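You operate a simulated robot arm through the tools that you are given. There is no shell and no other tool. Be economical: measure what you need, move in short steps, check, and stop when the job is done.

You are at the controls of a simulated two-armed robot. One attempt, no reset.

JOB
Take the lid off the jar on the grey table top and lay it down there. Then turn the left air knob to 5. Then fetch the 7 lamp from the packing bench top and stand it on the third shelf from the bottom of the tall rack. Then fetch the steel block with the smallest size on its label from the grey table top and set it on top of the green pad. Do these in the order given. Set down upright: lamp.
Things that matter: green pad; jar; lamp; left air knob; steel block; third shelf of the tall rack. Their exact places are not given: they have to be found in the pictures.

The check looks at the end state, three seconds after you hand in, the way a careful person would. Anything else that was tipped, shoved, dropped, spilled or broken makes it a failure. Lids that push on must go on centred and level and be pressed home; caps that screw on are set level and turned clockwise until they are tight.

ROBOT AND FRAMES
Two 7-joint arms with two-finger parallel grippers on one trunk, on a base that drives. Base frame: it is fixed to the floor where the robot stands at the start and does not move with it; the origin is under the middle of the robot, x ahead of it, y to its left, z up; the surface under the hand at the start is at about z = 0.78. Readings come in m, rad, newtons and seconds.
The left shoulder is at the start at [0.08, 0.131, 0.947], the right one opposite. With the tool pointing down near the work surface each hand reaches from about 0.4 to 0.86 m from the robot's upright axis, wherever it stands, measured 20 degrees to its own side. Places, roughly: green pad (10x6x4 cm) [0.9, 0.3, 0.8]; jar [0.75, 0, 0.75]; lamp [-0.5, -1.5, 1]; left air knob [-1.9, -1.3, 0.9]; steel block [0.75, 0.75, 0.75]; third shelf of the tall rack [-3.4, -1.5, 0.9]. Payload 1.57 kg a hand.
The TCP of each hand is the grasp point between the finger pads, 0.03 m short of the fingertips. In the tool frame z runs along the fingers and y along their closing line. The gripper opens to 0.11 m. The fingers are 0.024 m wide and 0.012 m thick; the gripper's body (0.048 by 0.112 m) begins 0.078 m behind the TCP.
Orientation is told as [roll, pitch, yaw] about the base's x, y, z axes, in that order, counted from this pose: with the fingers straight down and closing along the base's y, the tool's x points along the base's -x, its y along +y and its z along -z.

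CONTROLS
- The arms move only by the tool nudge_tool. It takes "left_deltas", "right_deltas" or both (then of equal length, played together; a hand with none holds still); each is a list of rows, each a list of 7 numbers: the shift along the base's x, y, z in mm, then the turn, a rotation vector about the base's x, y, z in rad, then the closure in counts, from 0 (fully open) to 255 (shut). In form: [[tx, ty, tz, rx, ry, rz, grip], ...]. A call has 1 to 8 rows; each row is the pose to reach, as a shift and turn from the pose commanded when the call began. A row lasts 0.2 s, in which the tool goes at most 0.05 m and 0.15 rad; a call with a longer step from one row to the next is refused whole, and so is a gripper value outside its range. A pose out of reach is approached as far as the arm can. The call stops where the force on the tool passes 40 N (or 10 N more than at its start, if that is more) or the arm is blocked; 0.2 s more then pass. Each finger travels about 0.108 m/s and halts on what it meets, pressing with about 32 N; the grip force reading is that of the motor and also rises with nothing between the fingers. The clock runs only during rows and for 0.2 s after the last one: add rows that repeat a pose to give the fingers time. The reply holds the time, the measured pose of the TCP, the force on the tool along the base axes, the opening and the grip force, in the units named above and with some noise, with the torque about the TCP (base axes, N m) and any sound that the robot's microphone picked up.
- Cameras (640 x 400 px; columns grow to the right, rows downward): "scene" is now at [-0.0569, 0.0362, 1.4244]; the picture's right is [0.39, -0.92, 0.00], its down [-0.47, -0.20, -0.86] and it looks along [0.79, 0.34, -0.51] (base axes); focal length 272 px, centre (320, 200). "left" rides on the left gripper at [0.07, -0.016, -0.141] in its tool frame; the picture's right is [0.23, 0.97, 0.00], its down [-0.86, 0.20, -0.48] and it looks along [-0.47, 0.11, 0.88] (tool axes); focal length 222 px, centre (320, 200). "right" rides on the right gripper at [0.07, 0.016, -0.141] in its tool frame; the picture's right is [-0.23, 0.97, 0.00], its down [-0.86, -0.20, -0.48] and it looks along [-0.47, -0.11, 0.88] (tool axes); focal length 222 px, centre (320, 200).
- grab_frame(camera): a new picture of that camera. No time passes.
- base_move(legs): drives the robot by 1 to 6 legs, each [ahead, left, turn to the left] in m, m and rad, along the robot's own axes; the way and the turn of a leg run together, so that a leg with both is an arc; at most 1.5 m and 3.142 rad a leg. The arms and the cameras ride along, it lands a little off, and it stops where it bumps. It gives what a move gives.
- head_to(pan, tilt): turns the head with the scene camera to pan (to the left, within 1.902 rad either way) and tilt (down, from -0.506 to 1.204), counted from straight ahead of the robot. It gives what a move gives.
- probe_pixels(camera, pixels): for up to 12 pixels [column, row] of the newest picture of that camera ("zoom" is the newest enlarged one), the place [x, y, z] in the base frame of the surface seen there, good to about 0.002 m. No time passes.
- zoom(camera, box): a new picture of the part [left, top, right, bottom] of that camera's present view, enlarged. No time passes.
- job_done(): hands the job in; it is judged then, once.

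Keep the steps short. Do not move on a guess: measure, check each grasp and each placing, and mend mistakes. In all there are 110 turns and 100 pictures (those below and enlarged ones count). Leave the grippers open and the arms clear of the work at the hand-in unless told otherwise, and finish with a single line.

The tools are called after "Request:" by a JSON object that holds its "name" and its "arguments". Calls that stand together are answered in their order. nudge_tool: Moves the arms, as the interface text tells. Its arguments: {"type":"object","properties":{"left_deltas":{"type":"array","items":{"type":"array","items":{"type":"number"}}},"right_deltas":{"type":"array","items":{"type":"array","items":{"type":"number"}}}},"required":[]} The other tools are called the same way: base_move (legs) drives the base; head_to (pan, tilt) turns the head that bears the scene camera; grab_frame (camera) takes a picture; probe_pixels (camera, pixels) gives the place of the surface under pixels of a picture; zoom (camera, box) takes an enlarged picture of a part of a camera's view; job_done () hands the job in.

At the start:

```text
time: 0.0
left_position: [0.4333, 0.3909, 1.1283]
left_tcp_rot: [0.0, 0.0, 0.0]
left_force: [-0.1, -0.4, -0.4]
left_ft_torque: [0.02, -0.05, -0.02]
left_opening: 0.1102
left_grip_force: 0.2
right_position: [0.558, -0.0036, 1.0839]
right_tcp_rot: [-0.001, 0.0, 0.0]
right_force: [-0.1, -0.5, 1.9]
right_ft_torque: [0.0, 0.04, 0.0]
right_opening: 0.1101
right_grip_force: 0.0
robot x, y, heading: [-0.0016, 0.005, 0.0]
head pan, tilt: [0.403, 0.534]
```

scene: 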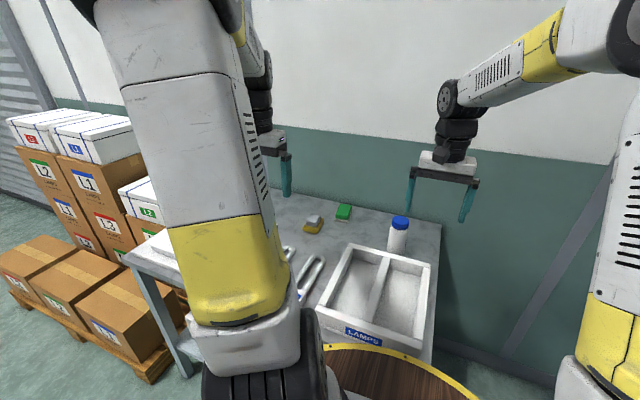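
right: 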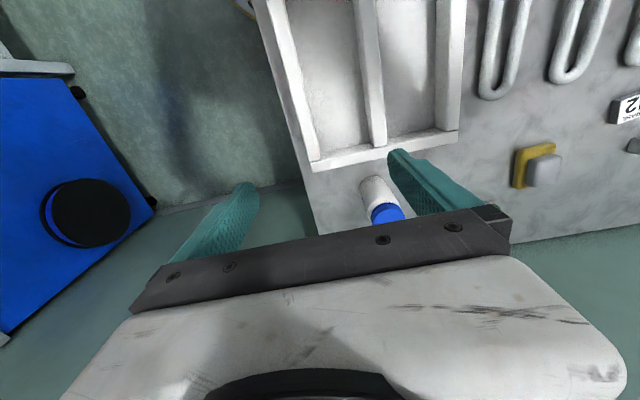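
left: 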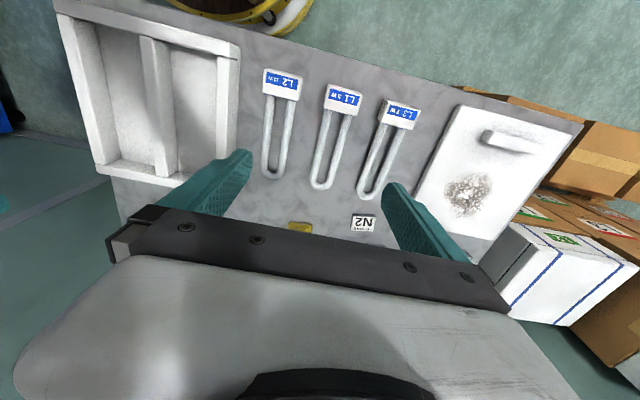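

I see the blue-lidded jar at scene (399,225). I'll take a close look at it and probe it.

Request:
{"name": "zoom", "arguments": {"camera": "scene", "box": [260, 180, 460, 305]}}

Request:
{"name": "grab_frame", "arguments": {"camera": "right"}}

Request:
{"name": "grab_frame", "arguments": {"camera": "left"}}

Request:
{"name": "probe_pixels", "arguments": {"camera": "right", "pixels": [[388, 214], [373, 190], [535, 165], [546, 175], [345, 200], [330, 175], [630, 108]]}}

Request:
{"name": "probe_pixels", "arguments": {"camera": "left", "pixels": [[362, 222], [298, 228], [283, 85], [343, 100], [400, 118], [285, 210], [340, 215], [435, 180]]}}

```text
3.20 times, centred on (360, 242) of scene
```

zoom: 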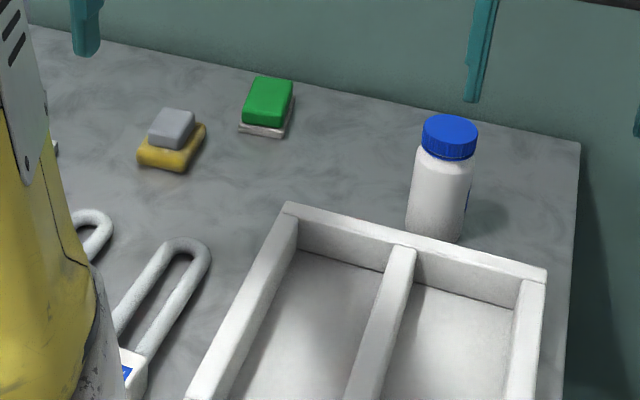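

```text
95 pictures are left
```

right: 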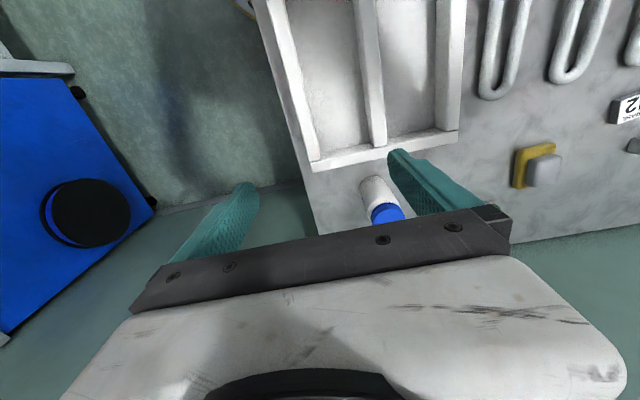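

```text
94 pictures are left
```

left: 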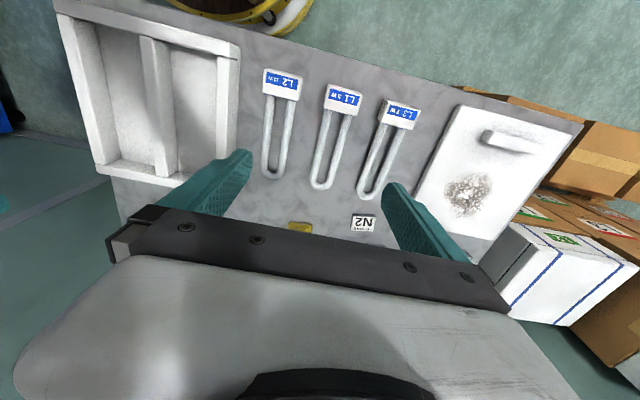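

```text
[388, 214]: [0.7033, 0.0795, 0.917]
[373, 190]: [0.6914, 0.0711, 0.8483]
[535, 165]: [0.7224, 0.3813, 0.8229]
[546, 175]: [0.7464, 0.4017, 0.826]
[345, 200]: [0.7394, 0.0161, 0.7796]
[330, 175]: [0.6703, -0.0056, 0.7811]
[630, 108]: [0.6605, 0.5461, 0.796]
```

```text
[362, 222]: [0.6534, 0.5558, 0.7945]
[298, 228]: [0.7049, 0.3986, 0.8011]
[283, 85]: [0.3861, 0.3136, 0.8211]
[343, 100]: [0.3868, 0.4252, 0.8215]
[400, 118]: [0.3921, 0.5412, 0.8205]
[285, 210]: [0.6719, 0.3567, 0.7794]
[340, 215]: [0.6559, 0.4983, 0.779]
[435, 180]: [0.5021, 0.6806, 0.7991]
```

Jar is near (0.71, 0.08). Probing the lid and surroundings on an enlarged view.

Request:
{"name": "zoom", "arguments": {"camera": "scene", "box": [370, 205, 434, 245]}}

Request:
{"name": "probe_pixels", "arguments": {"camera": "zoom", "pixels": [[300, 130], [160, 130], [430, 130], [300, 60], [300, 200], [280, 240], [260, 290], [140, 250], [420, 280], [270, 370]]}}

```text
10.00 times, centred on (402, 225) of scene
```

zoom: 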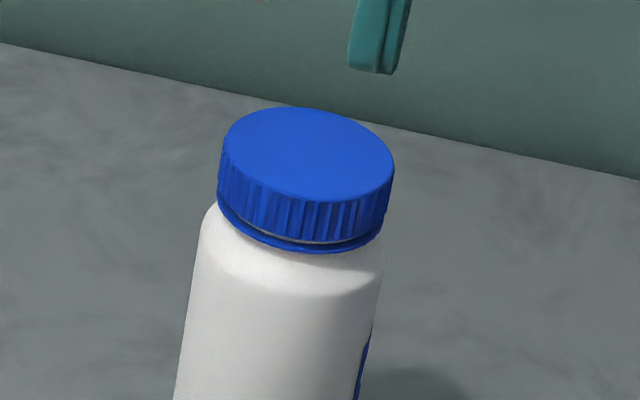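

```text
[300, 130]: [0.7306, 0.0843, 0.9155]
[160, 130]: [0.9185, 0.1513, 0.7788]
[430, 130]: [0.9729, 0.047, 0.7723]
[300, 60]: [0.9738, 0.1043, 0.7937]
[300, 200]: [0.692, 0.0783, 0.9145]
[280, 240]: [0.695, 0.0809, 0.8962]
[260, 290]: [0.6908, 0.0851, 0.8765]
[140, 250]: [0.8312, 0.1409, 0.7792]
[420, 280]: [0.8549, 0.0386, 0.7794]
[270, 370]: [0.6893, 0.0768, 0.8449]
```

The cap is ribbed, so it screws on. I'll probe its rim to get the centre.

Request:
{"name": "probe_pixels", "arguments": {"camera": "zoom", "pixels": [[230, 155], [388, 165], [308, 112], [303, 196], [240, 225], [370, 235], [310, 246], [305, 150], [210, 290], [370, 310]]}}

Request:
{"name": "nudge_tool", "arguments": {"right_deltas": [[40, 20, 0, 0, 0, -0.14, 0], [80, 40, 0, 0, 0, -0.28, 0], [120, 60, 0, 0, 0, -0.42, 0], [158, 83, -20, 0, 0, -0.55, 0], [158, 83, -60, 0, 0, -0.6, 0], [158, 83, -85, 0, 0, -0.6, 0]]}}

Request:
{"name": "grab_frame", "arguments": {"camera": "scene"}}

Request:
{"name": "grab_frame", "arguments": {"camera": "right"}}

```text
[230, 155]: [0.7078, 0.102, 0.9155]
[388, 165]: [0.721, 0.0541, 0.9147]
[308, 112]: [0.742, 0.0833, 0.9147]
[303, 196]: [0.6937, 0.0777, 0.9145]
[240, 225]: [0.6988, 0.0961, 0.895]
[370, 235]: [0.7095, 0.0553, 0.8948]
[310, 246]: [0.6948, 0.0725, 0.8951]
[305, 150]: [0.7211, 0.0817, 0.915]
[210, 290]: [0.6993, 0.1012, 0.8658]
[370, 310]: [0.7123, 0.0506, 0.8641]
```

```text
time: 1.4
left_position: [0.4329, 0.3906, 1.1301]
left_tcp_rot: [0.0, -0.002, 0.0]
left_force: [-0.5, -0.8, -0.3]
left_ft_torque: [-0.01, -0.02, -0.01]
left_opening: 0.1101
left_grip_force: 0.1
right_position: [0.7182, 0.0805, 0.9974]
right_tcp_rot: [0.001, -0.001, -0.601]
right_force: [-0.5, -0.5, -0.6]
right_ft_torque: [0.01, -0.03, -0.04]
right_opening: 0.1101
right_grip_force: 0.0
robot x, y, heading: [0.0, 0.0016, 0.0]
head pan, tilt: [0.403, 0.534]
```

```text
92 pictures are left
```

scene: 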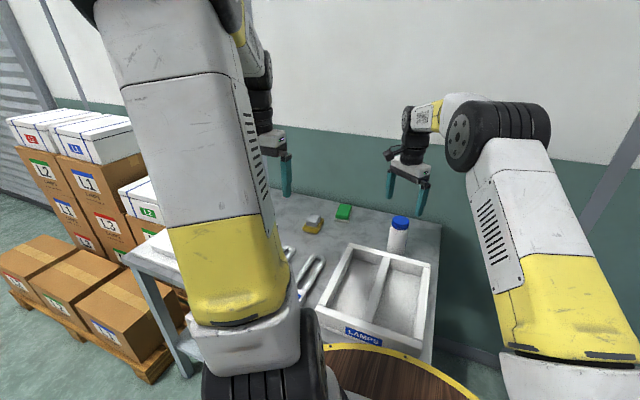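

```text
91 pictures are left
```

right: 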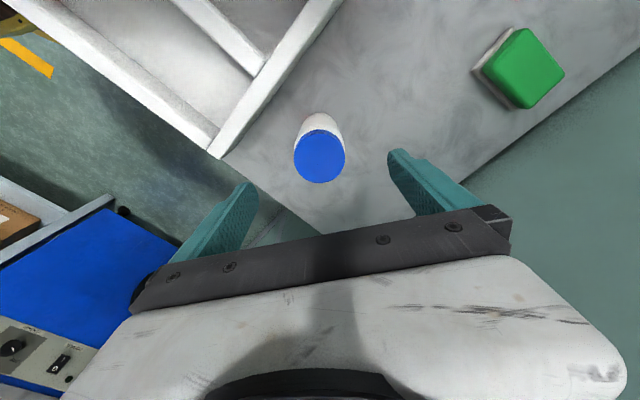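

The hand is centred over the cap (0.7185, 0.079). I'll go down so the tips are at z≈0.89, then close.

Request:
{"name": "nudge_tool", "arguments": {"right_deltas": [[0, -1, -40, 0, 0, 0, 0], [0, -1, -77, 0, 0, 0, 0], [0, -1, -77, 0, 0, 0, 120], [0, -1, -77, 0, 0, 0, 200], [0, -1, -77, 0, 0, 0, 255], [0, -1, -77, 0, 0, 0, 255]]}}

Request:
{"name": "zoom", "arguments": {"camera": "scene", "box": [360, 185, 440, 255]}}

```text
time: 2.8
left_position: [0.4341, 0.3914, 1.1297]
left_tcp_rot: [0.0, 0.002, -0.001]
left_force: [-0.3, 0.2, -0.1]
left_ft_torque: [-0.02, 0.0, 0.0]
left_opening: 0.1099
left_grip_force: 0.1
right_position: [0.7168, 0.0786, 0.9194]
right_tcp_rot: [0.0, 0.002, -0.602]
right_force: [1.3, 0.1, -0.3]
right_ft_torque: [-0.01, -0.02, 0.01]
right_opening: 0.0517
right_grip_force: 32.2
robot x, y, heading: [-0.0034, -0.0012, -0.004]
head pan, tilt: [0.403, 0.534]
```

```text
5.71 times, centred on (400, 220) of scene
```

zoom: 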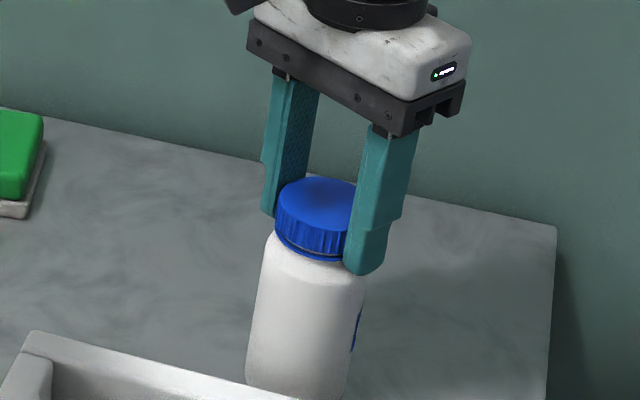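

The grip holds (0.052 m, 32 N). I'll try a small counter-clockwise turn and watch the torque and the label.

Request:
{"name": "nudge_tool", "arguments": {"right_deltas": [[0, 0, 0, 0, 0, 0.1, 255], [0, 0, 0, 0, 0, 0.2, 255], [0, 0, 0, 0, 0, 0.3, 255], [0, 0, 0, 0, 0, 0.4, 255]]}}

Request:
{"name": "zoom", "arguments": {"camera": "scene", "box": [360, 185, 440, 255]}}

```text
time: 3.8
left_position: [0.4333, 0.3897, 1.1273]
left_tcp_rot: [0.0, 0.0, 0.0]
left_force: [0.4, 0.3, -0.4]
left_ft_torque: [0.0, 0.01, 0.01]
left_opening: 0.1101
left_grip_force: 0.1
right_position: [0.7171, 0.0809, 0.9184]
right_tcp_rot: [0.0, -0.001, -0.2]
right_force: [-0.2, -0.4, -1.3]
right_ft_torque: [0.0, -0.05, 0.01]
right_opening: 0.0516
right_grip_force: 32.2
robot x, y, heading: [-0.0005, 0.0013, 0.003]
head pan, tilt: [0.403, 0.534]
```

```text
5.71 times, centred on (400, 220) of scene
```

zoom: 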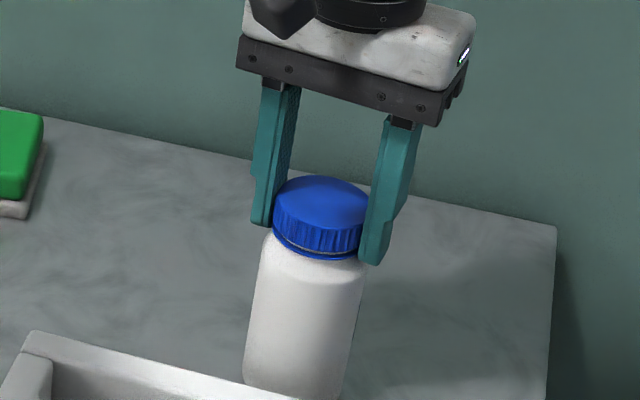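

The label moved out of sight, so the jar turned along with the cap. I need the left hand to hold the jar body. First I'll probe the tray wall and free space near the jar.

Request:
{"name": "grab_frame", "arguments": {"camera": "scene"}}

Request:
{"name": "probe_pixels", "arguments": {"camera": "scene", "pixels": [[350, 246], [390, 255], [428, 267], [340, 270], [325, 300], [344, 212], [343, 218], [315, 218], [312, 227], [318, 262], [396, 248]]}}

Request:
{"name": "nudge_tool", "arguments": {"left_deltas": [[0, 0, 0, 0, -0.15, 0, 0], [0, 0, 0, 0, -0.3, 0, 0], [0, 0, 0, 0, -0.45, 0, 0], [0, 0, 0, 0, -0.6, 0, 0], [0, 0, 0, 0, -0.75, 0, 0], [0, 0, 0, 0, -0.9, 0, 0], [0, 0, 0, 0, -1.05, 0, 0], [0, 0, 0, 0, -1.12, 0, 0]]}}

```text
88 pictures are left
```

scene: 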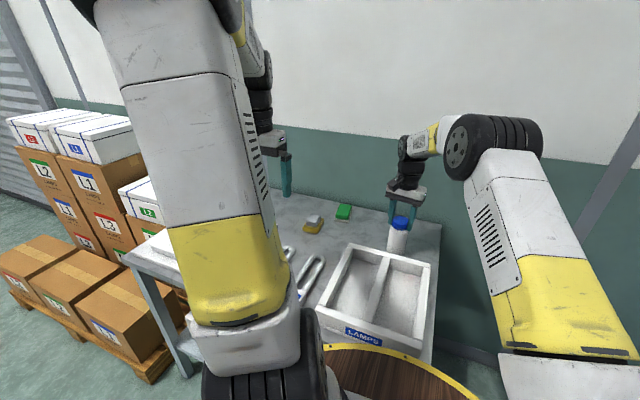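

```text
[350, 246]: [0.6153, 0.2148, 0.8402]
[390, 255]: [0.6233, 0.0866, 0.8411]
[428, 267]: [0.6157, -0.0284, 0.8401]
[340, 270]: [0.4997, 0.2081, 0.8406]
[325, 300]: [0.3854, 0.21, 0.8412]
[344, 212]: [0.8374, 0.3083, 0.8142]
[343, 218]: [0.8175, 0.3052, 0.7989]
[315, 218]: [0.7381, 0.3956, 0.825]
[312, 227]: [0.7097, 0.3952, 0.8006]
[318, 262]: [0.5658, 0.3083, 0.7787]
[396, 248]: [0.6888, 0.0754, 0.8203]
```

```text
time: 5.6
left_position: [0.4333, 0.3905, 1.128]
left_tcp_rot: [0.002, -1.121, -0.003]
left_force: [0.1, -1.1, 0.8]
left_ft_torque: [0.02, 0.01, 0.02]
left_opening: 0.1101
left_grip_force: 0.0
right_position: [0.7162, 0.0801, 0.9198]
right_tcp_rot: [-0.001, 0.001, -0.201]
right_force: [-0.2, -0.6, -1.2]
right_ft_torque: [-0.01, 0.04, 0.01]
right_opening: 0.052
right_grip_force: 31.8
robot x, y, heading: [-0.0032, -0.0009, -0.003]
head pan, tilt: [0.403, 0.534]
```

Left hand is now pitched forward, tilted 26° down. Next I yaw it toward −y and bring it to a point up and left of the jar.

Request:
{"name": "nudge_tool", "arguments": {"left_deltas": [[30, 0, 0, 0, 0, -0.15, 0], [60, 0, 0, 0, 0, -0.3, 0], [95, 0, 0, 0, 0, -0.45, 0], [130, 0, 0, 0, 0, -0.6, 0], [165, 0, 0, 0, 0, -0.75, 0], [200, 0, 0, 0, 0, -0.9, 0], [230, 0, 0, 0, 0, -1.05, 0], [250, -20, -20, 0, 0, -1.2, 0]]}}

Request:
{"name": "grab_frame", "arguments": {"camera": "scene"}}

```text
time: 7.4
left_position: [0.6828, 0.3721, 1.1074]
left_tcp_rot: [-0.004, -1.12, -1.2]
left_force: [-1.1, 0.4, 0.3]
left_ft_torque: [0.02, 0.0, 0.04]
left_opening: 0.1098
left_grip_force: 0.0
right_position: [0.7174, 0.0804, 0.9198]
right_tcp_rot: [0.001, 0.0, -0.199]
right_force: [0.2, -0.6, -1.4]
right_ft_torque: [-0.01, 0.0, -0.02]
right_opening: 0.0516
right_grip_force: 31.9
robot x, y, heading: [0.0007, -0.0015, -0.0]
head pan, tilt: [0.403, 0.534]
```

```text
87 pictures are left
```

scene: 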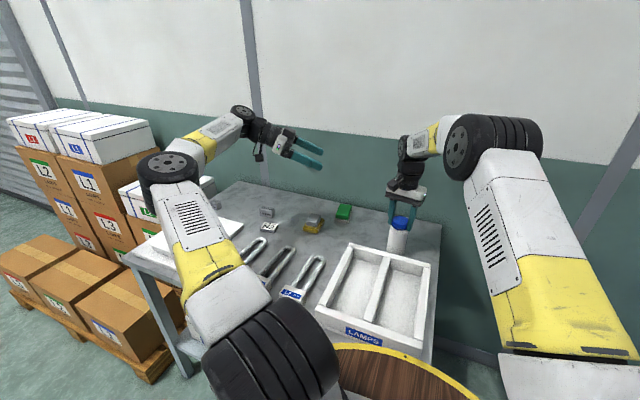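

Clear. Move to the standoff about 15 cm from the jar along the finger direction.

Request:
{"name": "nudge_tool", "arguments": {"left_deltas": [[0, -20, -40, 0, 0, -0.15, 0], [2, -45, -80, 0, 0, -0.15, 0], [3, -70, -120, 0, 0, -0.15, 0], [4, -95, -155, 0, 0, -0.15, 0], [4, -125, -185, 0, 0, -0.15, 0], [4, -157, -207, 0, 0, -0.15, 0]]}}

Request:
{"name": "grab_frame", "arguments": {"camera": "scene"}}

Request:
{"name": "grab_frame", "arguments": {"camera": "left"}}

```text
time: 8.8
left_position: [0.6886, 0.2139, 0.9026]
left_tcp_rot: [-0.001, -1.122, -1.348]
left_force: [0.1, 1.1, 0.7]
left_ft_torque: [-0.02, -0.01, 0.0]
left_opening: 0.1098
left_grip_force: 0.1
right_position: [0.7175, 0.0798, 0.9204]
right_tcp_rot: [0.0, -0.001, -0.201]
right_force: [-1.1, 0.9, -2.3]
right_ft_torque: [-0.04, 0.0, 0.03]
right_opening: 0.052
right_grip_force: 32.1
robot x, y, heading: [-0.0034, -0.0012, 0.005]
head pan, tilt: [0.403, 0.534]
```

```text
86 pictures are left
```

scene: 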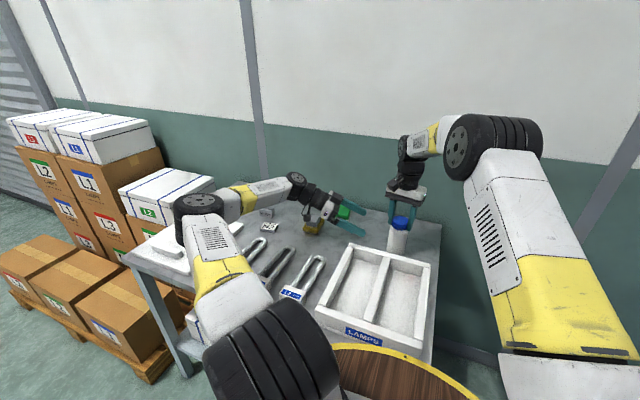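

```text
85 pictures are left
```

left: 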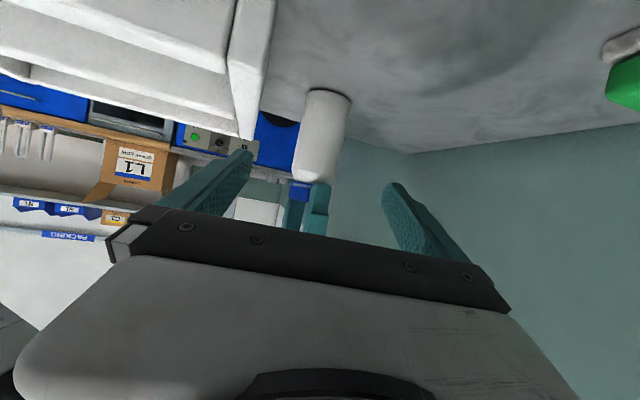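

Jar sits between the left fingers in the left view. Advance and close on the jar body.

Request:
{"name": "nudge_tool", "arguments": {"left_deltas": [[9, -41, -22, 0, 0, 0, 0], [18, -83, -45, 0, 0, 0, 0], [28, -125, -68, 0, 0, 0, 0], [28, -125, -68, 0, 0, 0, 100], [28, -125, -68, 0, 0, 0, 170], [28, -125, -68, 0, 0, 0, 255], [28, -125, -68, 0, 0, 0, 255]]}}

Request:
{"name": "zoom", "arguments": {"camera": "scene", "box": [320, 165, 448, 265]}}

```text
time: 10.4
left_position: [0.703, 0.095, 0.8399]
left_tcp_rot: [0.005, -1.117, -1.344]
left_force: [28.4, 11.0, -8.2]
left_ft_torque: [0.33, 1.22, 0.64]
left_opening: 0.0608
left_grip_force: 32.5
left hand out of reach, approached as far as the arm can: row 3, 4, 5, 6, 7
right_position: [0.7158, 0.0786, 0.9199]
right_tcp_rot: [-0.005, 0.005, -0.199]
right_force: [-27.2, -9.2, 13.2]
right_ft_torque: [-0.87, 1.0, 0.0]
right_opening: 0.0523
right_grip_force: 31.9
robot x, y, heading: [-0.0018, -0.0028, -0.005]
head pan, tilt: [0.403, 0.534]
```

```text
4.00 times, centred on (384, 215) of scene
```

zoom: 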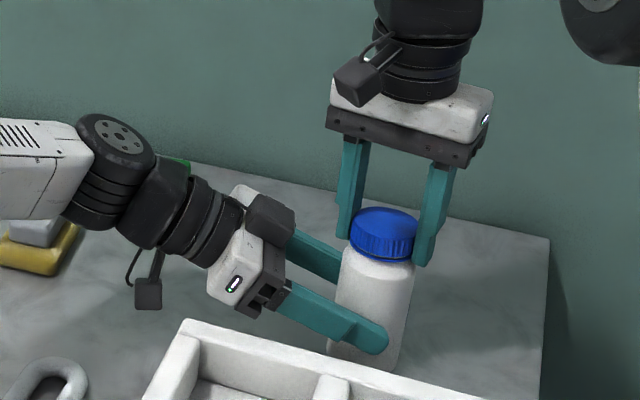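

Both hold, but the left was short of reach by about 13 mm in x and pulls sideways (28 N). I'll open the left, ease its yaw a little, and close again.

Request:
{"name": "nudge_tool", "arguments": {"left_deltas": [[0, 0, 0, 0, 0, 0, 100], [0, 0, 2, 0, 0, 0.07, 60], [0, 0, 4, 0, 0, 0.15, 60], [0, 0, 4, 0, 0, 0.15, 60]]}}

Request:
{"name": "zoom", "arguments": {"camera": "scene", "box": [320, 165, 448, 265]}}

```text
time: 11.4
left_position: [0.7017, 0.093, 0.8433]
left_tcp_rot: [0.0, -1.12, -1.197]
left_force: [0.6, -0.7, -0.1]
left_ft_torque: [0.01, -0.03, 0.01]
left_opening: 0.0842
left_grip_force: 0.1
right_position: [0.7186, 0.08, 0.9207]
right_tcp_rot: [0.0, -0.001, -0.2]
right_force: [0.9, 0.5, 1.7]
right_ft_torque: [0.1, -0.19, 0.0]
right_opening: 0.0522
right_grip_force: 32.6
robot x, y, heading: [0.0026, 0.002, -0.001]
head pan, tilt: [0.403, 0.534]
```

```text
4.00 times, centred on (384, 215) of scene
```

zoom: 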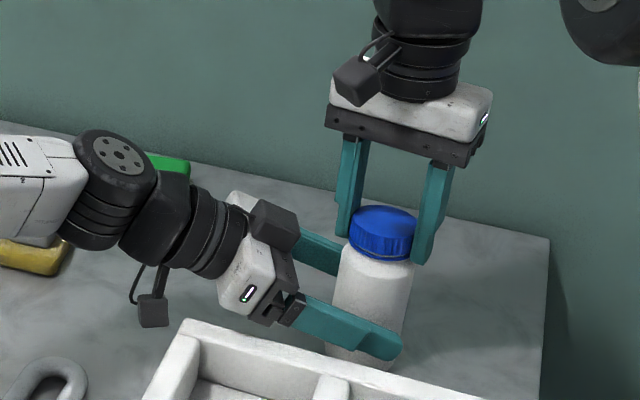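

Request:
{"name": "nudge_tool", "arguments": {"left_deltas": [[14, -5.5, -4, 0, 0, 0, 60], [14, -5.5, -4, 0, 0, 0, 100], [14, -5.5, -4, 0, 0, 0, 60]]}}

```text
time: 12.2
left_position: [0.7156, 0.0855, 0.8395]
left_tcp_rot: [0.0, -1.12, -1.2]
left_force: [-0.1, 0.4, 0.4]
left_ft_torque: [0.03, 0.0, -0.01]
left_opening: 0.0841
left_grip_force: 0.1
right_position: [0.7162, 0.0791, 0.9203]
right_tcp_rot: [-0.001, 0.001, -0.2]
right_force: [0.3, 0.1, 3.0]
right_ft_torque: [-0.03, -0.21, 0.01]
right_opening: 0.0519
right_grip_force: 31.8
robot x, y, heading: [0.0002, -0.0026, -0.002]
head pan, tilt: [0.403, 0.534]
```

Reached. Close the left on the jar body.

Request:
{"name": "nudge_tool", "arguments": {"left_deltas": [[0, 0, 0, 0, 0, 0, 140], [0, 0, 0, 0, 0, 0, 200], [0, 0, 0, 0, 0, 0, 255], [0, 0, 0, 0, 0, 0, 255]]}}

```text
time: 13.2
left_position: [0.7141, 0.0856, 0.8388]
left_tcp_rot: [-0.006, -1.12, -1.198]
left_force: [-15.1, -9.1, -8.6]
left_ft_torque: [-0.19, 0.13, -0.01]
left_opening: 0.0573
left_grip_force: 31.8
right_position: [0.7182, 0.0809, 0.9208]
right_tcp_rot: [0.003, -0.003, -0.2]
right_force: [14.3, 9.8, 8.9]
right_ft_torque: [1.05, -1.34, -0.13]
right_opening: 0.052
right_grip_force: 32.3
robot x, y, heading: [-0.0002, -0.0009, 0.004]
head pan, tilt: [0.403, 0.534]
```

Some cross-load remains (15 N sideways); I shift the left a few mm to relieve it.

Request:
{"name": "nudge_tool", "arguments": {"left_deltas": [[-2, -1, 0, 0, 0, 0, 255], [-4.5, -2, -1, 0, 0, 0, 255], [-4.5, -2, -1, 0, 0, 0, 255]]}}

```text
time: 14.0
left_position: [0.7122, 0.0855, 0.8372]
left_tcp_rot: [0.001, -1.12, -1.197]
left_force: [9.4, -9.1, -19.4]
left_ft_torque: [-0.51, 0.94, -0.19]
left_opening: 0.0581
left_grip_force: 32.0
right_position: [0.7167, 0.0811, 0.92]
right_tcp_rot: [0.0, 0.005, -0.197]
right_force: [-8.9, 8.1, 19.6]
right_ft_torque: [1.32, -0.18, 0.2]
right_opening: 0.0521
right_grip_force: 31.5
robot x, y, heading: [-0.0002, 0.0023, 0.003]
head pan, tilt: [0.403, 0.534]
```

Open the right a bit so the jar settles in the left grip, then rewind the right's yaw.

Request:
{"name": "nudge_tool", "arguments": {"right_deltas": [[0, 0, 0, 0, 0, 0, 100], [0, 0, 0, 0, 0, 0, 90], [0, 0, 0, 0, 0, -0.14, 90], [0, 0, 0, 0, 0, -0.28, 90], [0, 0, 0, 0, 0, -0.42, 90], [0, 0, 0, 0, 0, -0.56, 90], [0, 0, 0, 0, 0, -0.7, 90], [0, 0, 0, 0, 0, -0.8, 90]]}}

Request:
{"name": "zoom", "arguments": {"camera": "scene", "box": [340, 185, 440, 255]}}

Request:
{"name": "probe_pixels", "arguments": {"camera": "zoom", "pixels": [[390, 130], [345, 140], [385, 160], [420, 155], [385, 195]]}}

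```text
time: 15.8
left_position: [0.7115, 0.0852, 0.838]
left_tcp_rot: [-0.001, -1.12, -1.2]
left_force: [1.5, 1.6, 2.0]
left_ft_torque: [-0.02, -0.08, 0.03]
left_opening: 0.0575
left_grip_force: 32.3
right_position: [0.7163, 0.0797, 0.9195]
right_tcp_rot: [0.0, 0.0, -1.001]
right_force: [0.5, 0.4, 0.1]
right_ft_torque: [0.0, 0.01, 0.0]
right_opening: 0.0713
right_grip_force: 0.2
robot x, y, heading: [-0.0015, -0.0025, -0.002]
head pan, tilt: [0.403, 0.534]
```

```text
5.71 times, centred on (390, 220) of scene
```

zoom: 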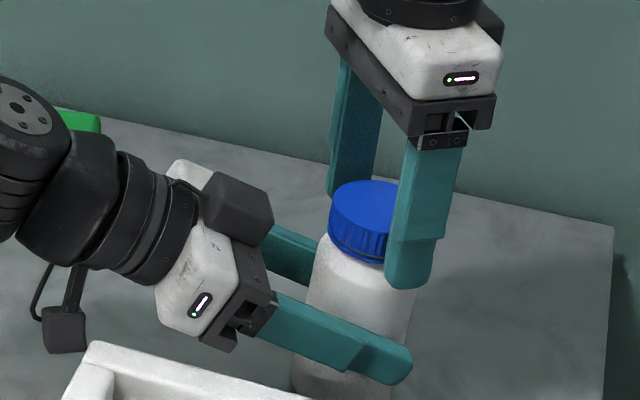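

```text
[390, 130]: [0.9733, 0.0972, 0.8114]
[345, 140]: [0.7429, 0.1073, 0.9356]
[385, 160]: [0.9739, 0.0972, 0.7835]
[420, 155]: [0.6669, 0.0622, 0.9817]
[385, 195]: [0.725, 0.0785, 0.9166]
```

Request:
{"name": "probe_pixels", "arguments": {"camera": "zoom", "pixels": [[340, 208], [365, 184], [362, 230], [393, 215], [385, 188], [330, 255], [365, 285]]}}

Request:
{"name": "grab_frame", "arguments": {"camera": "right"}}

Request:
{"name": "probe_pixels", "arguments": {"camera": "right", "pixels": [[319, 160], [319, 185], [290, 170], [340, 165], [319, 140]]}}

```text
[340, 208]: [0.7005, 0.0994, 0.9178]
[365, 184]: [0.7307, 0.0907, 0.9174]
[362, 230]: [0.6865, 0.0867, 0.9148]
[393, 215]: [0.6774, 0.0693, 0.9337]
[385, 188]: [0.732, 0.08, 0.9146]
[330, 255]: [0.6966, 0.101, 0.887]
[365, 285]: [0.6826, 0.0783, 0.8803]
```

```text
81 pictures are left
```

right: 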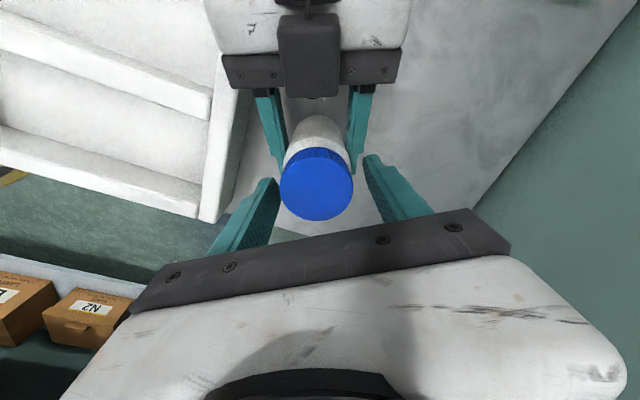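

```text
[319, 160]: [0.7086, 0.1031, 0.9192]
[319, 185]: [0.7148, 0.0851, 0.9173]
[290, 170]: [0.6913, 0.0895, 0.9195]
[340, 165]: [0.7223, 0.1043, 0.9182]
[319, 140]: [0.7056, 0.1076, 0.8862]
```

Jar leans very slightly; cap centre now ≈(0.7125, 0.082). Recentre the right, close, and look at the loads.

Request:
{"name": "nudge_tool", "arguments": {"right_deltas": [[-4, 2, 0, 0, 0, 0, 90], [-4, 2, 0, 0, 0, 0, 150], [-4, 2, 0, 0, 0, 0, 255], [-4, 2, 0, 0, 0, 0, 255]]}}

```text
time: 16.8
left_position: [0.7108, 0.0852, 0.8387]
left_tcp_rot: [-0.003, -1.12, -1.199]
left_force: [1.9, 0.7, 3.9]
left_ft_torque: [-0.31, 0.26, 0.15]
left_opening: 0.0577
left_grip_force: 31.9
right_position: [0.712, 0.0817, 0.9184]
right_tcp_rot: [-0.002, 0.001, -1.002]
right_force: [-1.3, -1.5, -1.2]
right_ft_torque: [0.07, -0.16, -0.13]
right_opening: 0.0525
right_grip_force: 31.9
robot x, y, heading: [-0.0039, 0.0008, 0.001]
head pan, tilt: [0.403, 0.534]
```

Loads are small now. Twist counter-clockwise about 1.1 rad.

Request:
{"name": "nudge_tool", "arguments": {"right_deltas": [[0, 0, 0, 0, 0, 0.1, 255], [0, 0, 0, 0, 0, 0.25, 255], [0, 0, 0, 0, 0, 0.4, 255], [0, 0, 0, 0, 0, 0.55, 255], [0, 0, 0, 0, 0, 0.7, 255], [0, 0, 0, 0, 0, 0.85, 255], [0, 0, 0, 0, 0, 1.0, 255], [0, 0, 0, 0, 0, 1.15, 255]]}}

Request:
{"name": "zoom", "arguments": {"camera": "scene", "box": [340, 185, 440, 255]}}

```text
time: 18.6
left_position: [0.7106, 0.0846, 0.8384]
left_tcp_rot: [-0.001, -1.119, -1.2]
left_force: [-5.2, 7.5, 0.3]
left_ft_torque: [-0.77, -0.06, 0.13]
left_opening: 0.0578
left_grip_force: 31.5
right_position: [0.7129, 0.0823, 0.9209]
right_tcp_rot: [0.001, 0.001, 0.155]
right_force: [5.3, -7.3, 1.0]
right_ft_torque: [0.21, -0.52, -0.13]
right_opening: 0.0519
right_grip_force: 32.2
robot x, y, heading: [0.0013, 0.0008, -0.001]
head pan, tilt: [0.403, 0.534]
```

```text
5.71 times, centred on (390, 220) of scene
```

zoom: 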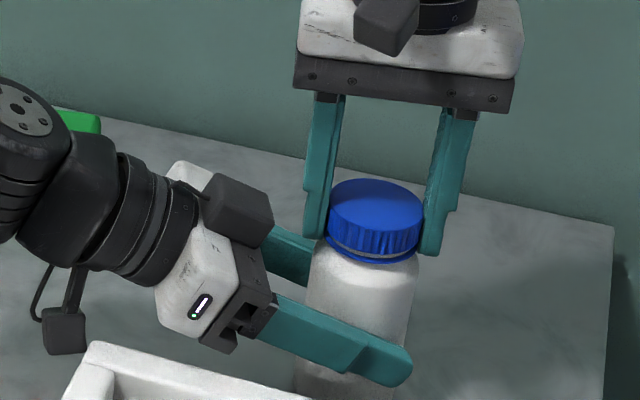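

Torque stayed −0.13 N·m while turning, the jar held. Turn on another 1.15 rad.

Request:
{"name": "nudge_tool", "arguments": {"right_deltas": [[0, 0, 0, 0, 0, 0.15, 255], [0, 0, 0, 0, 0, 0.3, 255], [0, 0, 0, 0, 0, 0.45, 255], [0, 0, 0, 0, 0, 0.6, 255], [0, 0, 0, 0, 0, 0.75, 255], [0, 0, 0, 0, 0, 0.9, 255], [0, 0, 0, 0, 0, 1.05, 255], [0, 0, 0, 0, 0, 1.2, 255]]}}

Request:
{"name": "zoom", "arguments": {"camera": "scene", "box": [340, 185, 440, 255]}}

```text
time: 20.4
left_position: [0.7109, 0.0843, 0.8382]
left_tcp_rot: [-0.001, -1.118, -1.199]
left_force: [-4.2, 4.1, -7.1]
left_ft_torque: [-0.26, -0.16, -0.01]
left_opening: 0.0578
left_grip_force: 32.0
right_position: [0.7107, 0.0822, 0.921]
right_tcp_rot: [-0.001, 0.001, 1.351]
right_force: [3.3, -3.3, 5.7]
right_ft_torque: [-0.04, -0.16, -0.01]
right_opening: 0.0518
right_grip_force: 31.7
robot x, y, heading: [0.0027, -0.0005, -0.0]
head pan, tilt: [0.403, 0.534]
```

```text
5.71 times, centred on (390, 220) of scene
```

zoom: 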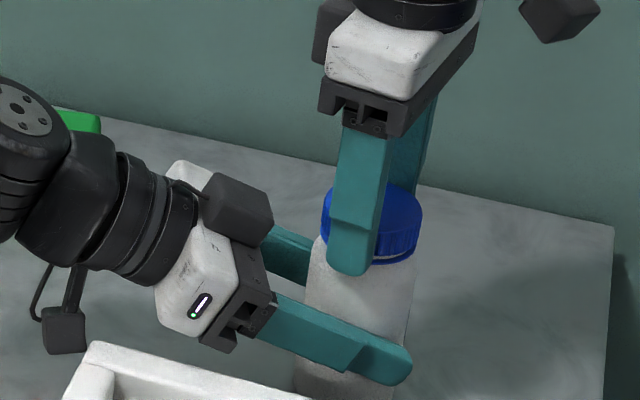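

Torque has dropped to ~0 and the cap pushes the hand up. Try a gentle lift.

Request:
{"name": "nudge_tool", "arguments": {"right_deltas": [[0, 0, 2, 0, 0, 0.05, 255], [0, 0, 4, 0, 0, 0.1, 255], [0, 0, 6, 0, 0, 0.1, 255]]}}

```text
time: 21.2
left_position: [0.711, 0.0833, 0.8407]
left_tcp_rot: [0.002, -1.123, -1.203]
left_force: [-8.6, 1.1, 12.4]
left_ft_torque: [-0.12, -0.15, -0.02]
left_opening: 0.0575
left_grip_force: 31.6
right_position: [0.7124, 0.0803, 0.9248]
right_tcp_rot: [0.001, 0.002, 1.45]
right_force: [8.1, -0.9, -14.5]
right_ft_torque: [-0.05, -0.58, -0.01]
right_opening: 0.0517
right_grip_force: 32.0
robot x, y, heading: [0.0003, -0.0017, 0.002]
head pan, tilt: [0.403, 0.534]
```

Still engaged (−14 N). Lower back, open, rewind the wrist.

Request:
{"name": "nudge_tool", "arguments": {"right_deltas": [[0, 0, -4, 0, 0, 0, 255], [0, 0, -4, 0, 0, 0, 100], [0, 0, -4, 0, 0, -0.15, 90], [0, 0, -4, 0, 0, -0.3, 90], [0, 0, -4, 0, 0, -0.45, 90], [0, 0, -4, 0, 0, -0.6, 90], [0, 0, -4, 0, 0, -0.75, 90], [0, 0, -4, 0, 0, -0.9, 90]]}}

Request:
{"name": "nudge_tool", "arguments": {"right_deltas": [[0, 0, 0, 0, 0, -0.15, 90], [0, 0, 0, 0, 0, -0.3, 90], [0, 0, 0, 0, 0, -0.45, 90], [0, 0, 0, 0, 0, -0.6, 90], [0, 0, 0, 0, 0, -0.75, 90], [0, 0, 0, 0, 0, -0.9, 90], [0, 0, 0, 0, 0, -1.05, 90], [0, 0, 0, 0, 0, -1.2, 90]]}}

Request:
{"name": "nudge_tool", "arguments": {"right_deltas": [[0, 0, 0, 0, 0, -0.15, 90], [0, 0, 0, 0, 0, -0.3, 90], [0, 0, 0, 0, 0, -0.35, 150], [0, 0, 0, 0, 0, -0.35, 255], [0, 0, 0, 0, 0, -0.35, 255]]}}

Request:
{"name": "nudge_tool", "arguments": {"right_deltas": [[0, 0, 0, 0, 0, 0.15, 255], [0, 0, 0, 0, 0, 0.3, 255], [0, 0, 0, 0, 0, 0.45, 255], [0, 0, 0, 0, 0, 0.6, 255], [0, 0, 0, 0, 0, 0.75, 255], [0, 0, 0, 0, 0, 0.9, 255], [0, 0, 0, 0, 0, 1.05, 255], [0, 0, 0, 0, 0, 1.2, 255]]}}

Request:
{"name": "nudge_tool", "arguments": {"right_deltas": [[0, 0, 0, 0, 0, 0.15, 255], [0, 0, 0, 0, 0, 0.3, 255], [0, 0, 0, 0, 0, 0.45, 255], [0, 0, 0, 0, 0, 0.6, 255], [0, 0, 0, 0, 0, 0.75, 255], [0, 0, 0, 0, 0, 0.9, 255], [0, 0, 0, 0, 0, 1.05, 255], [0, 0, 0, 0, 0, 1.2, 255]]}}

```text
time: 23.0
left_position: [0.7112, 0.0844, 0.8387]
left_tcp_rot: [0.0, -1.121, -1.199]
left_force: [-0.3, -0.4, 0.2]
left_ft_torque: [-0.01, -0.01, 0.01]
left_opening: 0.0576
left_grip_force: 32.2
right_position: [0.7129, 0.0826, 0.9223]
right_tcp_rot: [0.001, 0.001, 0.546]
right_force: [-0.5, 0.0, -0.3]
right_ft_torque: [0.0, 0.03, -0.02]
right_opening: 0.0709
right_grip_force: 0.1
robot x, y, heading: [-0.0036, -0.0, -0.001]
head pan, tilt: [0.403, 0.534]
```

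```text
time: 24.8
left_position: [0.711, 0.0858, 0.8375]
left_tcp_rot: [0.001, -1.121, -1.199]
left_force: [0.3, 0.1, -1.2]
left_ft_torque: [0.03, 0.01, 0.01]
left_opening: 0.0578
left_grip_force: 32.0
right_position: [0.7132, 0.0811, 0.9229]
right_tcp_rot: [0.0, 0.002, -0.653]
right_force: [0.9, -0.4, 0.4]
right_ft_torque: [0.01, -0.03, 0.02]
right_opening: 0.0712
right_grip_force: 0.2
robot x, y, heading: [0.0013, -0.0015, -0.0]
head pan, tilt: [0.403, 0.534]
```

```text
time: 26.0
left_position: [0.7109, 0.0847, 0.8392]
left_tcp_rot: [-0.002, -1.12, -1.198]
left_force: [-3.4, -1.0, -0.7]
left_ft_torque: [0.04, -0.26, -0.02]
left_opening: 0.0574
left_grip_force: 32.0
right_position: [0.7118, 0.0813, 0.9232]
right_tcp_rot: [0.001, 0.001, -1.001]
right_force: [3.7, 0.5, 0.7]
right_ft_torque: [0.03, -0.04, -0.01]
right_opening: 0.0519
right_grip_force: 31.8
robot x, y, heading: [0.0012, 0.0017, 0.004]
head pan, tilt: [0.403, 0.534]
```

```text
time: 27.8
left_position: [0.711, 0.0853, 0.8377]
left_tcp_rot: [-0.002, -1.122, -1.195]
left_force: [0.6, -6.1, -8.8]
left_ft_torque: [0.65, -0.13, 0.03]
left_opening: 0.0578
left_grip_force: 32.1
right_position: [0.7128, 0.0819, 0.9237]
right_tcp_rot: [-0.001, -0.001, 0.202]
right_force: [-0.9, 6.8, 8.8]
right_ft_torque: [-0.04, 0.22, 0.01]
right_opening: 0.0522
right_grip_force: 31.6
robot x, y, heading: [0.0014, 0.001, 0.003]
head pan, tilt: [0.403, 0.534]
```

```text
time: 29.6
left_position: [0.7113, 0.0849, 0.8393]
left_tcp_rot: [-0.001, -1.122, -1.201]
left_force: [-2.6, -7.8, -2.5]
left_ft_torque: [0.54, -0.13, 0.07]
left_opening: 0.0578
left_grip_force: 32.1
right_position: [0.7128, 0.0822, 0.9214]
right_tcp_rot: [0.001, 0.002, 1.401]
right_force: [2.1, 6.5, 1.7]
right_ft_torque: [0.08, -0.05, -0.08]
right_opening: 0.0521
right_grip_force: 32.1
robot x, y, heading: [0.0027, -0.0012, -0.001]
head pan, tilt: [0.403, 0.534]
```

Turned about another 2.4 rad. Lift test again.

Request:
{"name": "nudge_tool", "arguments": {"right_deltas": [[0, 0, 3, 0, 0, 0, 255], [0, 0, 6, 0, 0, 0, 255], [0, 0, 9, 0, 0, 0, 255]]}}

Request:
{"name": "zoom", "arguments": {"camera": "scene", "box": [340, 185, 440, 255]}}

```text
time: 30.4
left_position: [0.7107, 0.0844, 0.8385]
left_tcp_rot: [-0.002, -1.121, -1.199]
left_force: [-1.0, -5.2, 1.3]
left_ft_torque: [0.47, 0.0, -0.02]
left_opening: 0.0575
left_grip_force: 31.8
right_position: [0.7121, 0.0812, 0.9319]
right_tcp_rot: [0.0, 0.0, 1.399]
right_force: [-0.3, 5.1, -4.2]
right_ft_torque: [0.01, 0.03, -0.01]
right_opening: 0.0521
right_grip_force: 32.1
robot x, y, heading: [-0.0021, -0.0017, 0.004]
head pan, tilt: [0.403, 0.534]
```

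```text
5.71 times, centred on (390, 220) of scene
```

zoom: 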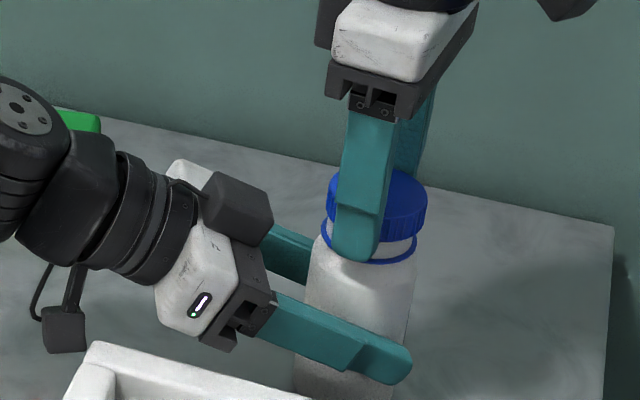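

The cap is free; the jar's ring stays on the neck. Lift the cap well clear.

Request:
{"name": "nudge_tool", "arguments": {"right_deltas": [[0, 0, 30, 0, 0, 0, 255], [0, 0, 70, 0, 0, 0, 255], [0, -20, 110, 0, 0, 0, 255], [0, -40, 140, 0, 0, 0, 255]]}}

Request:
{"name": "zoom", "arguments": {"camera": "scene", "box": [320, 155, 448, 265]}}

```text
time: 31.4
left_position: [0.7102, 0.0841, 0.8384]
left_tcp_rot: [-0.002, -1.121, -1.199]
left_force: [0.9, -0.7, 0.1]
left_ft_torque: [-0.04, -0.01, -0.03]
left_opening: 0.0573
left_grip_force: 31.7
right_position: [0.7134, 0.0449, 1.0735]
right_tcp_rot: [0.002, 0.0, 1.399]
right_force: [0.0, 0.5, -0.5]
right_ft_torque: [-0.05, 0.01, 0.07]
right_opening: 0.0519
right_grip_force: 32.0
robot x, y, heading: [0.0017, -0.0013, 0.002]
head pan, tilt: [0.403, 0.534]
```

```text
3.64 times, centred on (384, 210) of scene
```

zoom: 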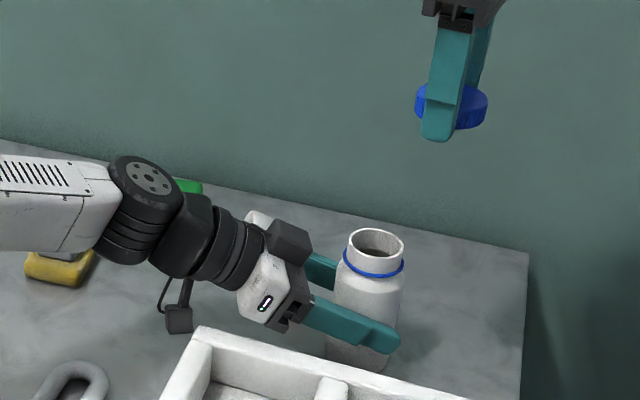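

Open the left gently and watch the jar.

Request:
{"name": "nudge_tool", "arguments": {"left_deltas": [[0, 0, 0, 0, 0, 0, 130], [0, 0, 0, 0, 0, 0, 110], [0, 0, 0, 0, 0, 0, 80], [0, 0, 0, 0, 0, 0, 40], [0, 0, 0, 0, 0, 0, 0], [-14, 40, 18, 0, 0, 0, 0], [-28, 80, 36, 0, 0, 0, 0], [-40, 120, 60, 0, 0, 0, 0]]}}

Request:
{"name": "zoom", "arguments": {"camera": "scene", "box": [320, 155, 448, 265]}}

```text
time: 33.2
left_position: [0.6687, 0.2062, 0.9015]
left_tcp_rot: [-0.002, -1.119, -1.2]
left_force: [0.3, -0.8, -0.2]
left_ft_torque: [0.0, 0.01, -0.05]
left_opening: 0.11
left_grip_force: 0.1
right_position: [0.7127, 0.045, 1.0725]
right_tcp_rot: [0.001, 0.0, 1.4]
right_force: [0.8, 0.3, 0.0]
right_ft_torque: [0.02, -0.02, -0.01]
right_opening: 0.052
right_grip_force: 31.6
robot x, y, heading: [-0.0019, -0.0003, -0.004]
head pan, tilt: [0.403, 0.534]
```

```text
3.64 times, centred on (384, 210) of scene
```

zoom: 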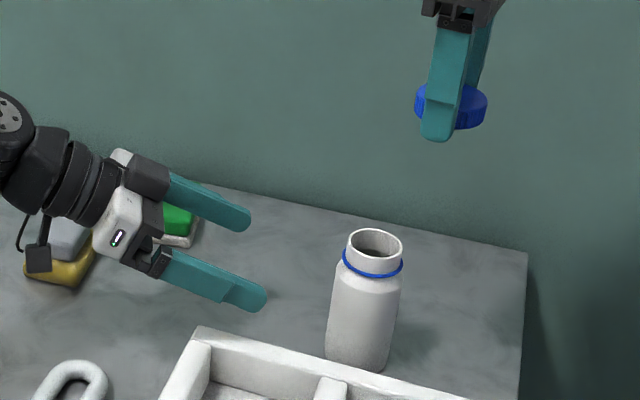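

Jar stands upright. Raise the left out of the way, then bring the cap over the free spot at (0.71, 0.18).

Request:
{"name": "nudge_tool", "arguments": {"left_deltas": [[-5, 20, 40, 0, 0, 0, 0], [-20, 40, 80, 0, 0, 0, 0], [-40, 60, 120, 0, 0, 0, 0], [-60, 80, 160, 0, 0, 0, 0], [-80, 100, 200, 0, 0, 0, 0], [-100, 120, 235, 0, 0, 0, 0]]}}

Request:
{"name": "nudge_tool", "arguments": {"right_deltas": [[0, 45, 0, 0, 0, 0, 255], [0, 90, 0, 0, 0, 0, 255], [-2, 135, 0, 0, 0, 0, 255], [-2, 135, -50, 0, 0, 0, 255], [-2, 135, -100, 0, 0, 0, 255], [-2, 135, -150, 0, 0, 0, 255], [-2, 135, -200, 0, 0, 0, 255], [-2, 135, -240, 0, 0, 0, 255]]}}

Request:
{"name": "zoom", "arguments": {"camera": "scene", "box": [300, 155, 448, 265]}}

```text
time: 34.6
left_position: [0.5726, 0.3213, 1.1345]
left_tcp_rot: [-0.001, -1.118, -1.199]
left_force: [-0.5, 0.7, 0.9]
left_ft_torque: [-0.02, 0.03, 0.01]
left_opening: 0.1102
left_grip_force: 0.1
right_position: [0.7133, 0.0448, 1.073]
right_tcp_rot: [-0.001, -0.001, 1.399]
right_force: [-0.2, 0.1, -0.5]
right_ft_torque: [-0.02, 0.03, -0.02]
right_opening: 0.052
right_grip_force: 32.2
robot x, y, heading: [-0.003, -0.0, -0.0]
head pan, tilt: [0.403, 0.534]
```

```text
time: 36.4
left_position: [0.5724, 0.3222, 1.1342]
left_tcp_rot: [0.001, -1.119, -1.199]
left_force: [-0.1, -0.1, 0.1]
left_ft_torque: [0.02, 0.01, 0.03]
left_opening: 0.11
left_grip_force: 0.0
right_position: [0.7119, 0.1792, 0.8322]
right_tcp_rot: [0.0, 0.0, 1.398]
right_force: [0.1, -0.1, -0.5]
right_ft_torque: [-0.02, -0.02, 0.03]
right_opening: 0.0518
right_grip_force: 32.2
robot x, y, heading: [0.0003, -0.0003, 0.0]
head pan, tilt: [0.403, 0.534]
```

```text
3.64 times, centred on (374, 210) of scene
```

zoom: 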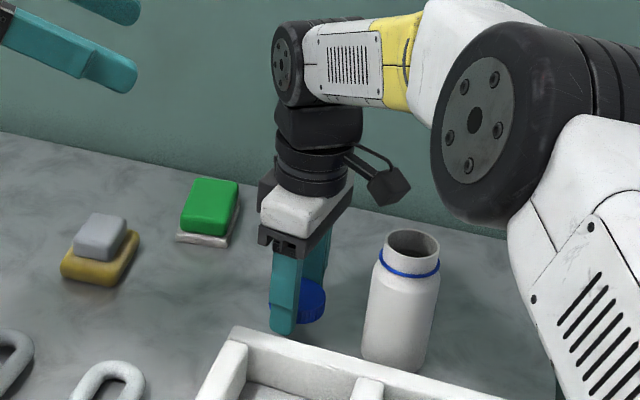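

The wrist camera would hover over the jar as I go lower, so I turn the hand and shift 2 cm further away first.

Request:
{"name": "nudge_tool", "arguments": {"right_deltas": [[-2, 12, 0, 0, 0, -0.14, 255], [-2, 22, 0, 0, 0, -0.28, 255], [-2, 22, 0, 0, 0, -0.42, 255], [-2, 22, 0, 0, 0, -0.56, 255], [-2, 22, 0, 0, 0, -0.7, 255], [-2, 22, 0, 0, 0, -0.8, 255], [-2, 22, -15, 0, 0, -0.8, 255], [-2, 22, -21, 0, 0, -0.8, 255]]}}

Request:
{"name": "zoom", "arguments": {"camera": "scene", "box": [320, 195, 420, 265]}}

```text
time: 38.2
left_position: [0.5712, 0.3222, 1.1341]
left_tcp_rot: [0.0, -1.122, -1.198]
left_force: [-0.1, 0.0, -0.4]
left_ft_torque: [0.03, -0.04, -0.02]
left_opening: 0.1099
left_grip_force: 0.0
right_position: [0.709, 0.1995, 0.811]
right_tcp_rot: [-0.001, 0.001, 0.599]
right_force: [-0.1, 0.5, 0.1]
right_ft_torque: [0.0, -0.01, 0.0]
right_opening: 0.052
right_grip_force: 31.3
robot x, y, heading: [-0.0003, -0.0037, -0.003]
head pan, tilt: [0.403, 0.534]
```

```text
5.71 times, centred on (370, 230) of scene
```

zoom: 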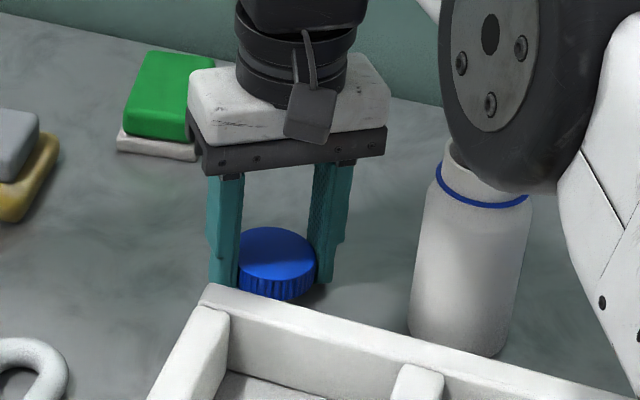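

Tips are just above the table. Open slowly, then lift away.

Request:
{"name": "nudge_tool", "arguments": {"right_deltas": [[0, 0, -1, 0, 0, 0, 130], [0, 0, -1, 0, 0, 0, 115], [0, 0, -1, 0, 0, 0, 95], [0, 0, -1, 0, 0, 0, 70], [0, 0, 40, 0, 0, 0, 70], [0, 0, 90, 0, 0, 0, 70], [0, 0, 140, 0, 0, 0, 70], [0, 0, 190, 0, 0, 0, 70]]}}

Request:
{"name": "zoom", "arguments": {"camera": "scene", "box": [300, 155, 448, 265]}}

```text
time: 40.0
left_position: [0.5721, 0.3226, 1.1333]
left_tcp_rot: [-0.002, -1.121, -1.199]
left_force: [0.3, 0.0, -0.5]
left_ft_torque: [-0.02, 0.0, -0.01]
left_opening: 0.11
left_grip_force: 0.2
right_position: [0.7075, 0.1992, 0.9995]
right_tcp_rot: [0.002, 0.003, 0.601]
right_force: [0.8, 0.9, -0.9]
right_ft_torque: [-0.03, 0.04, -0.02]
right_opening: 0.0797
right_grip_force: 0.2
robot x, y, heading: [-0.0008, 0.004, -0.001]
head pan, tilt: [0.403, 0.534]
```

```text
3.64 times, centred on (374, 210) of scene
```

zoom: 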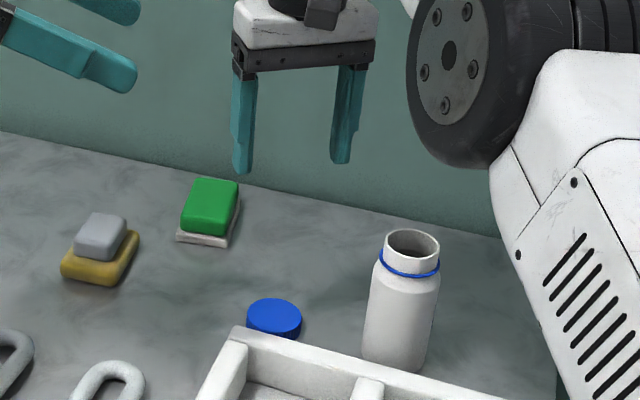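

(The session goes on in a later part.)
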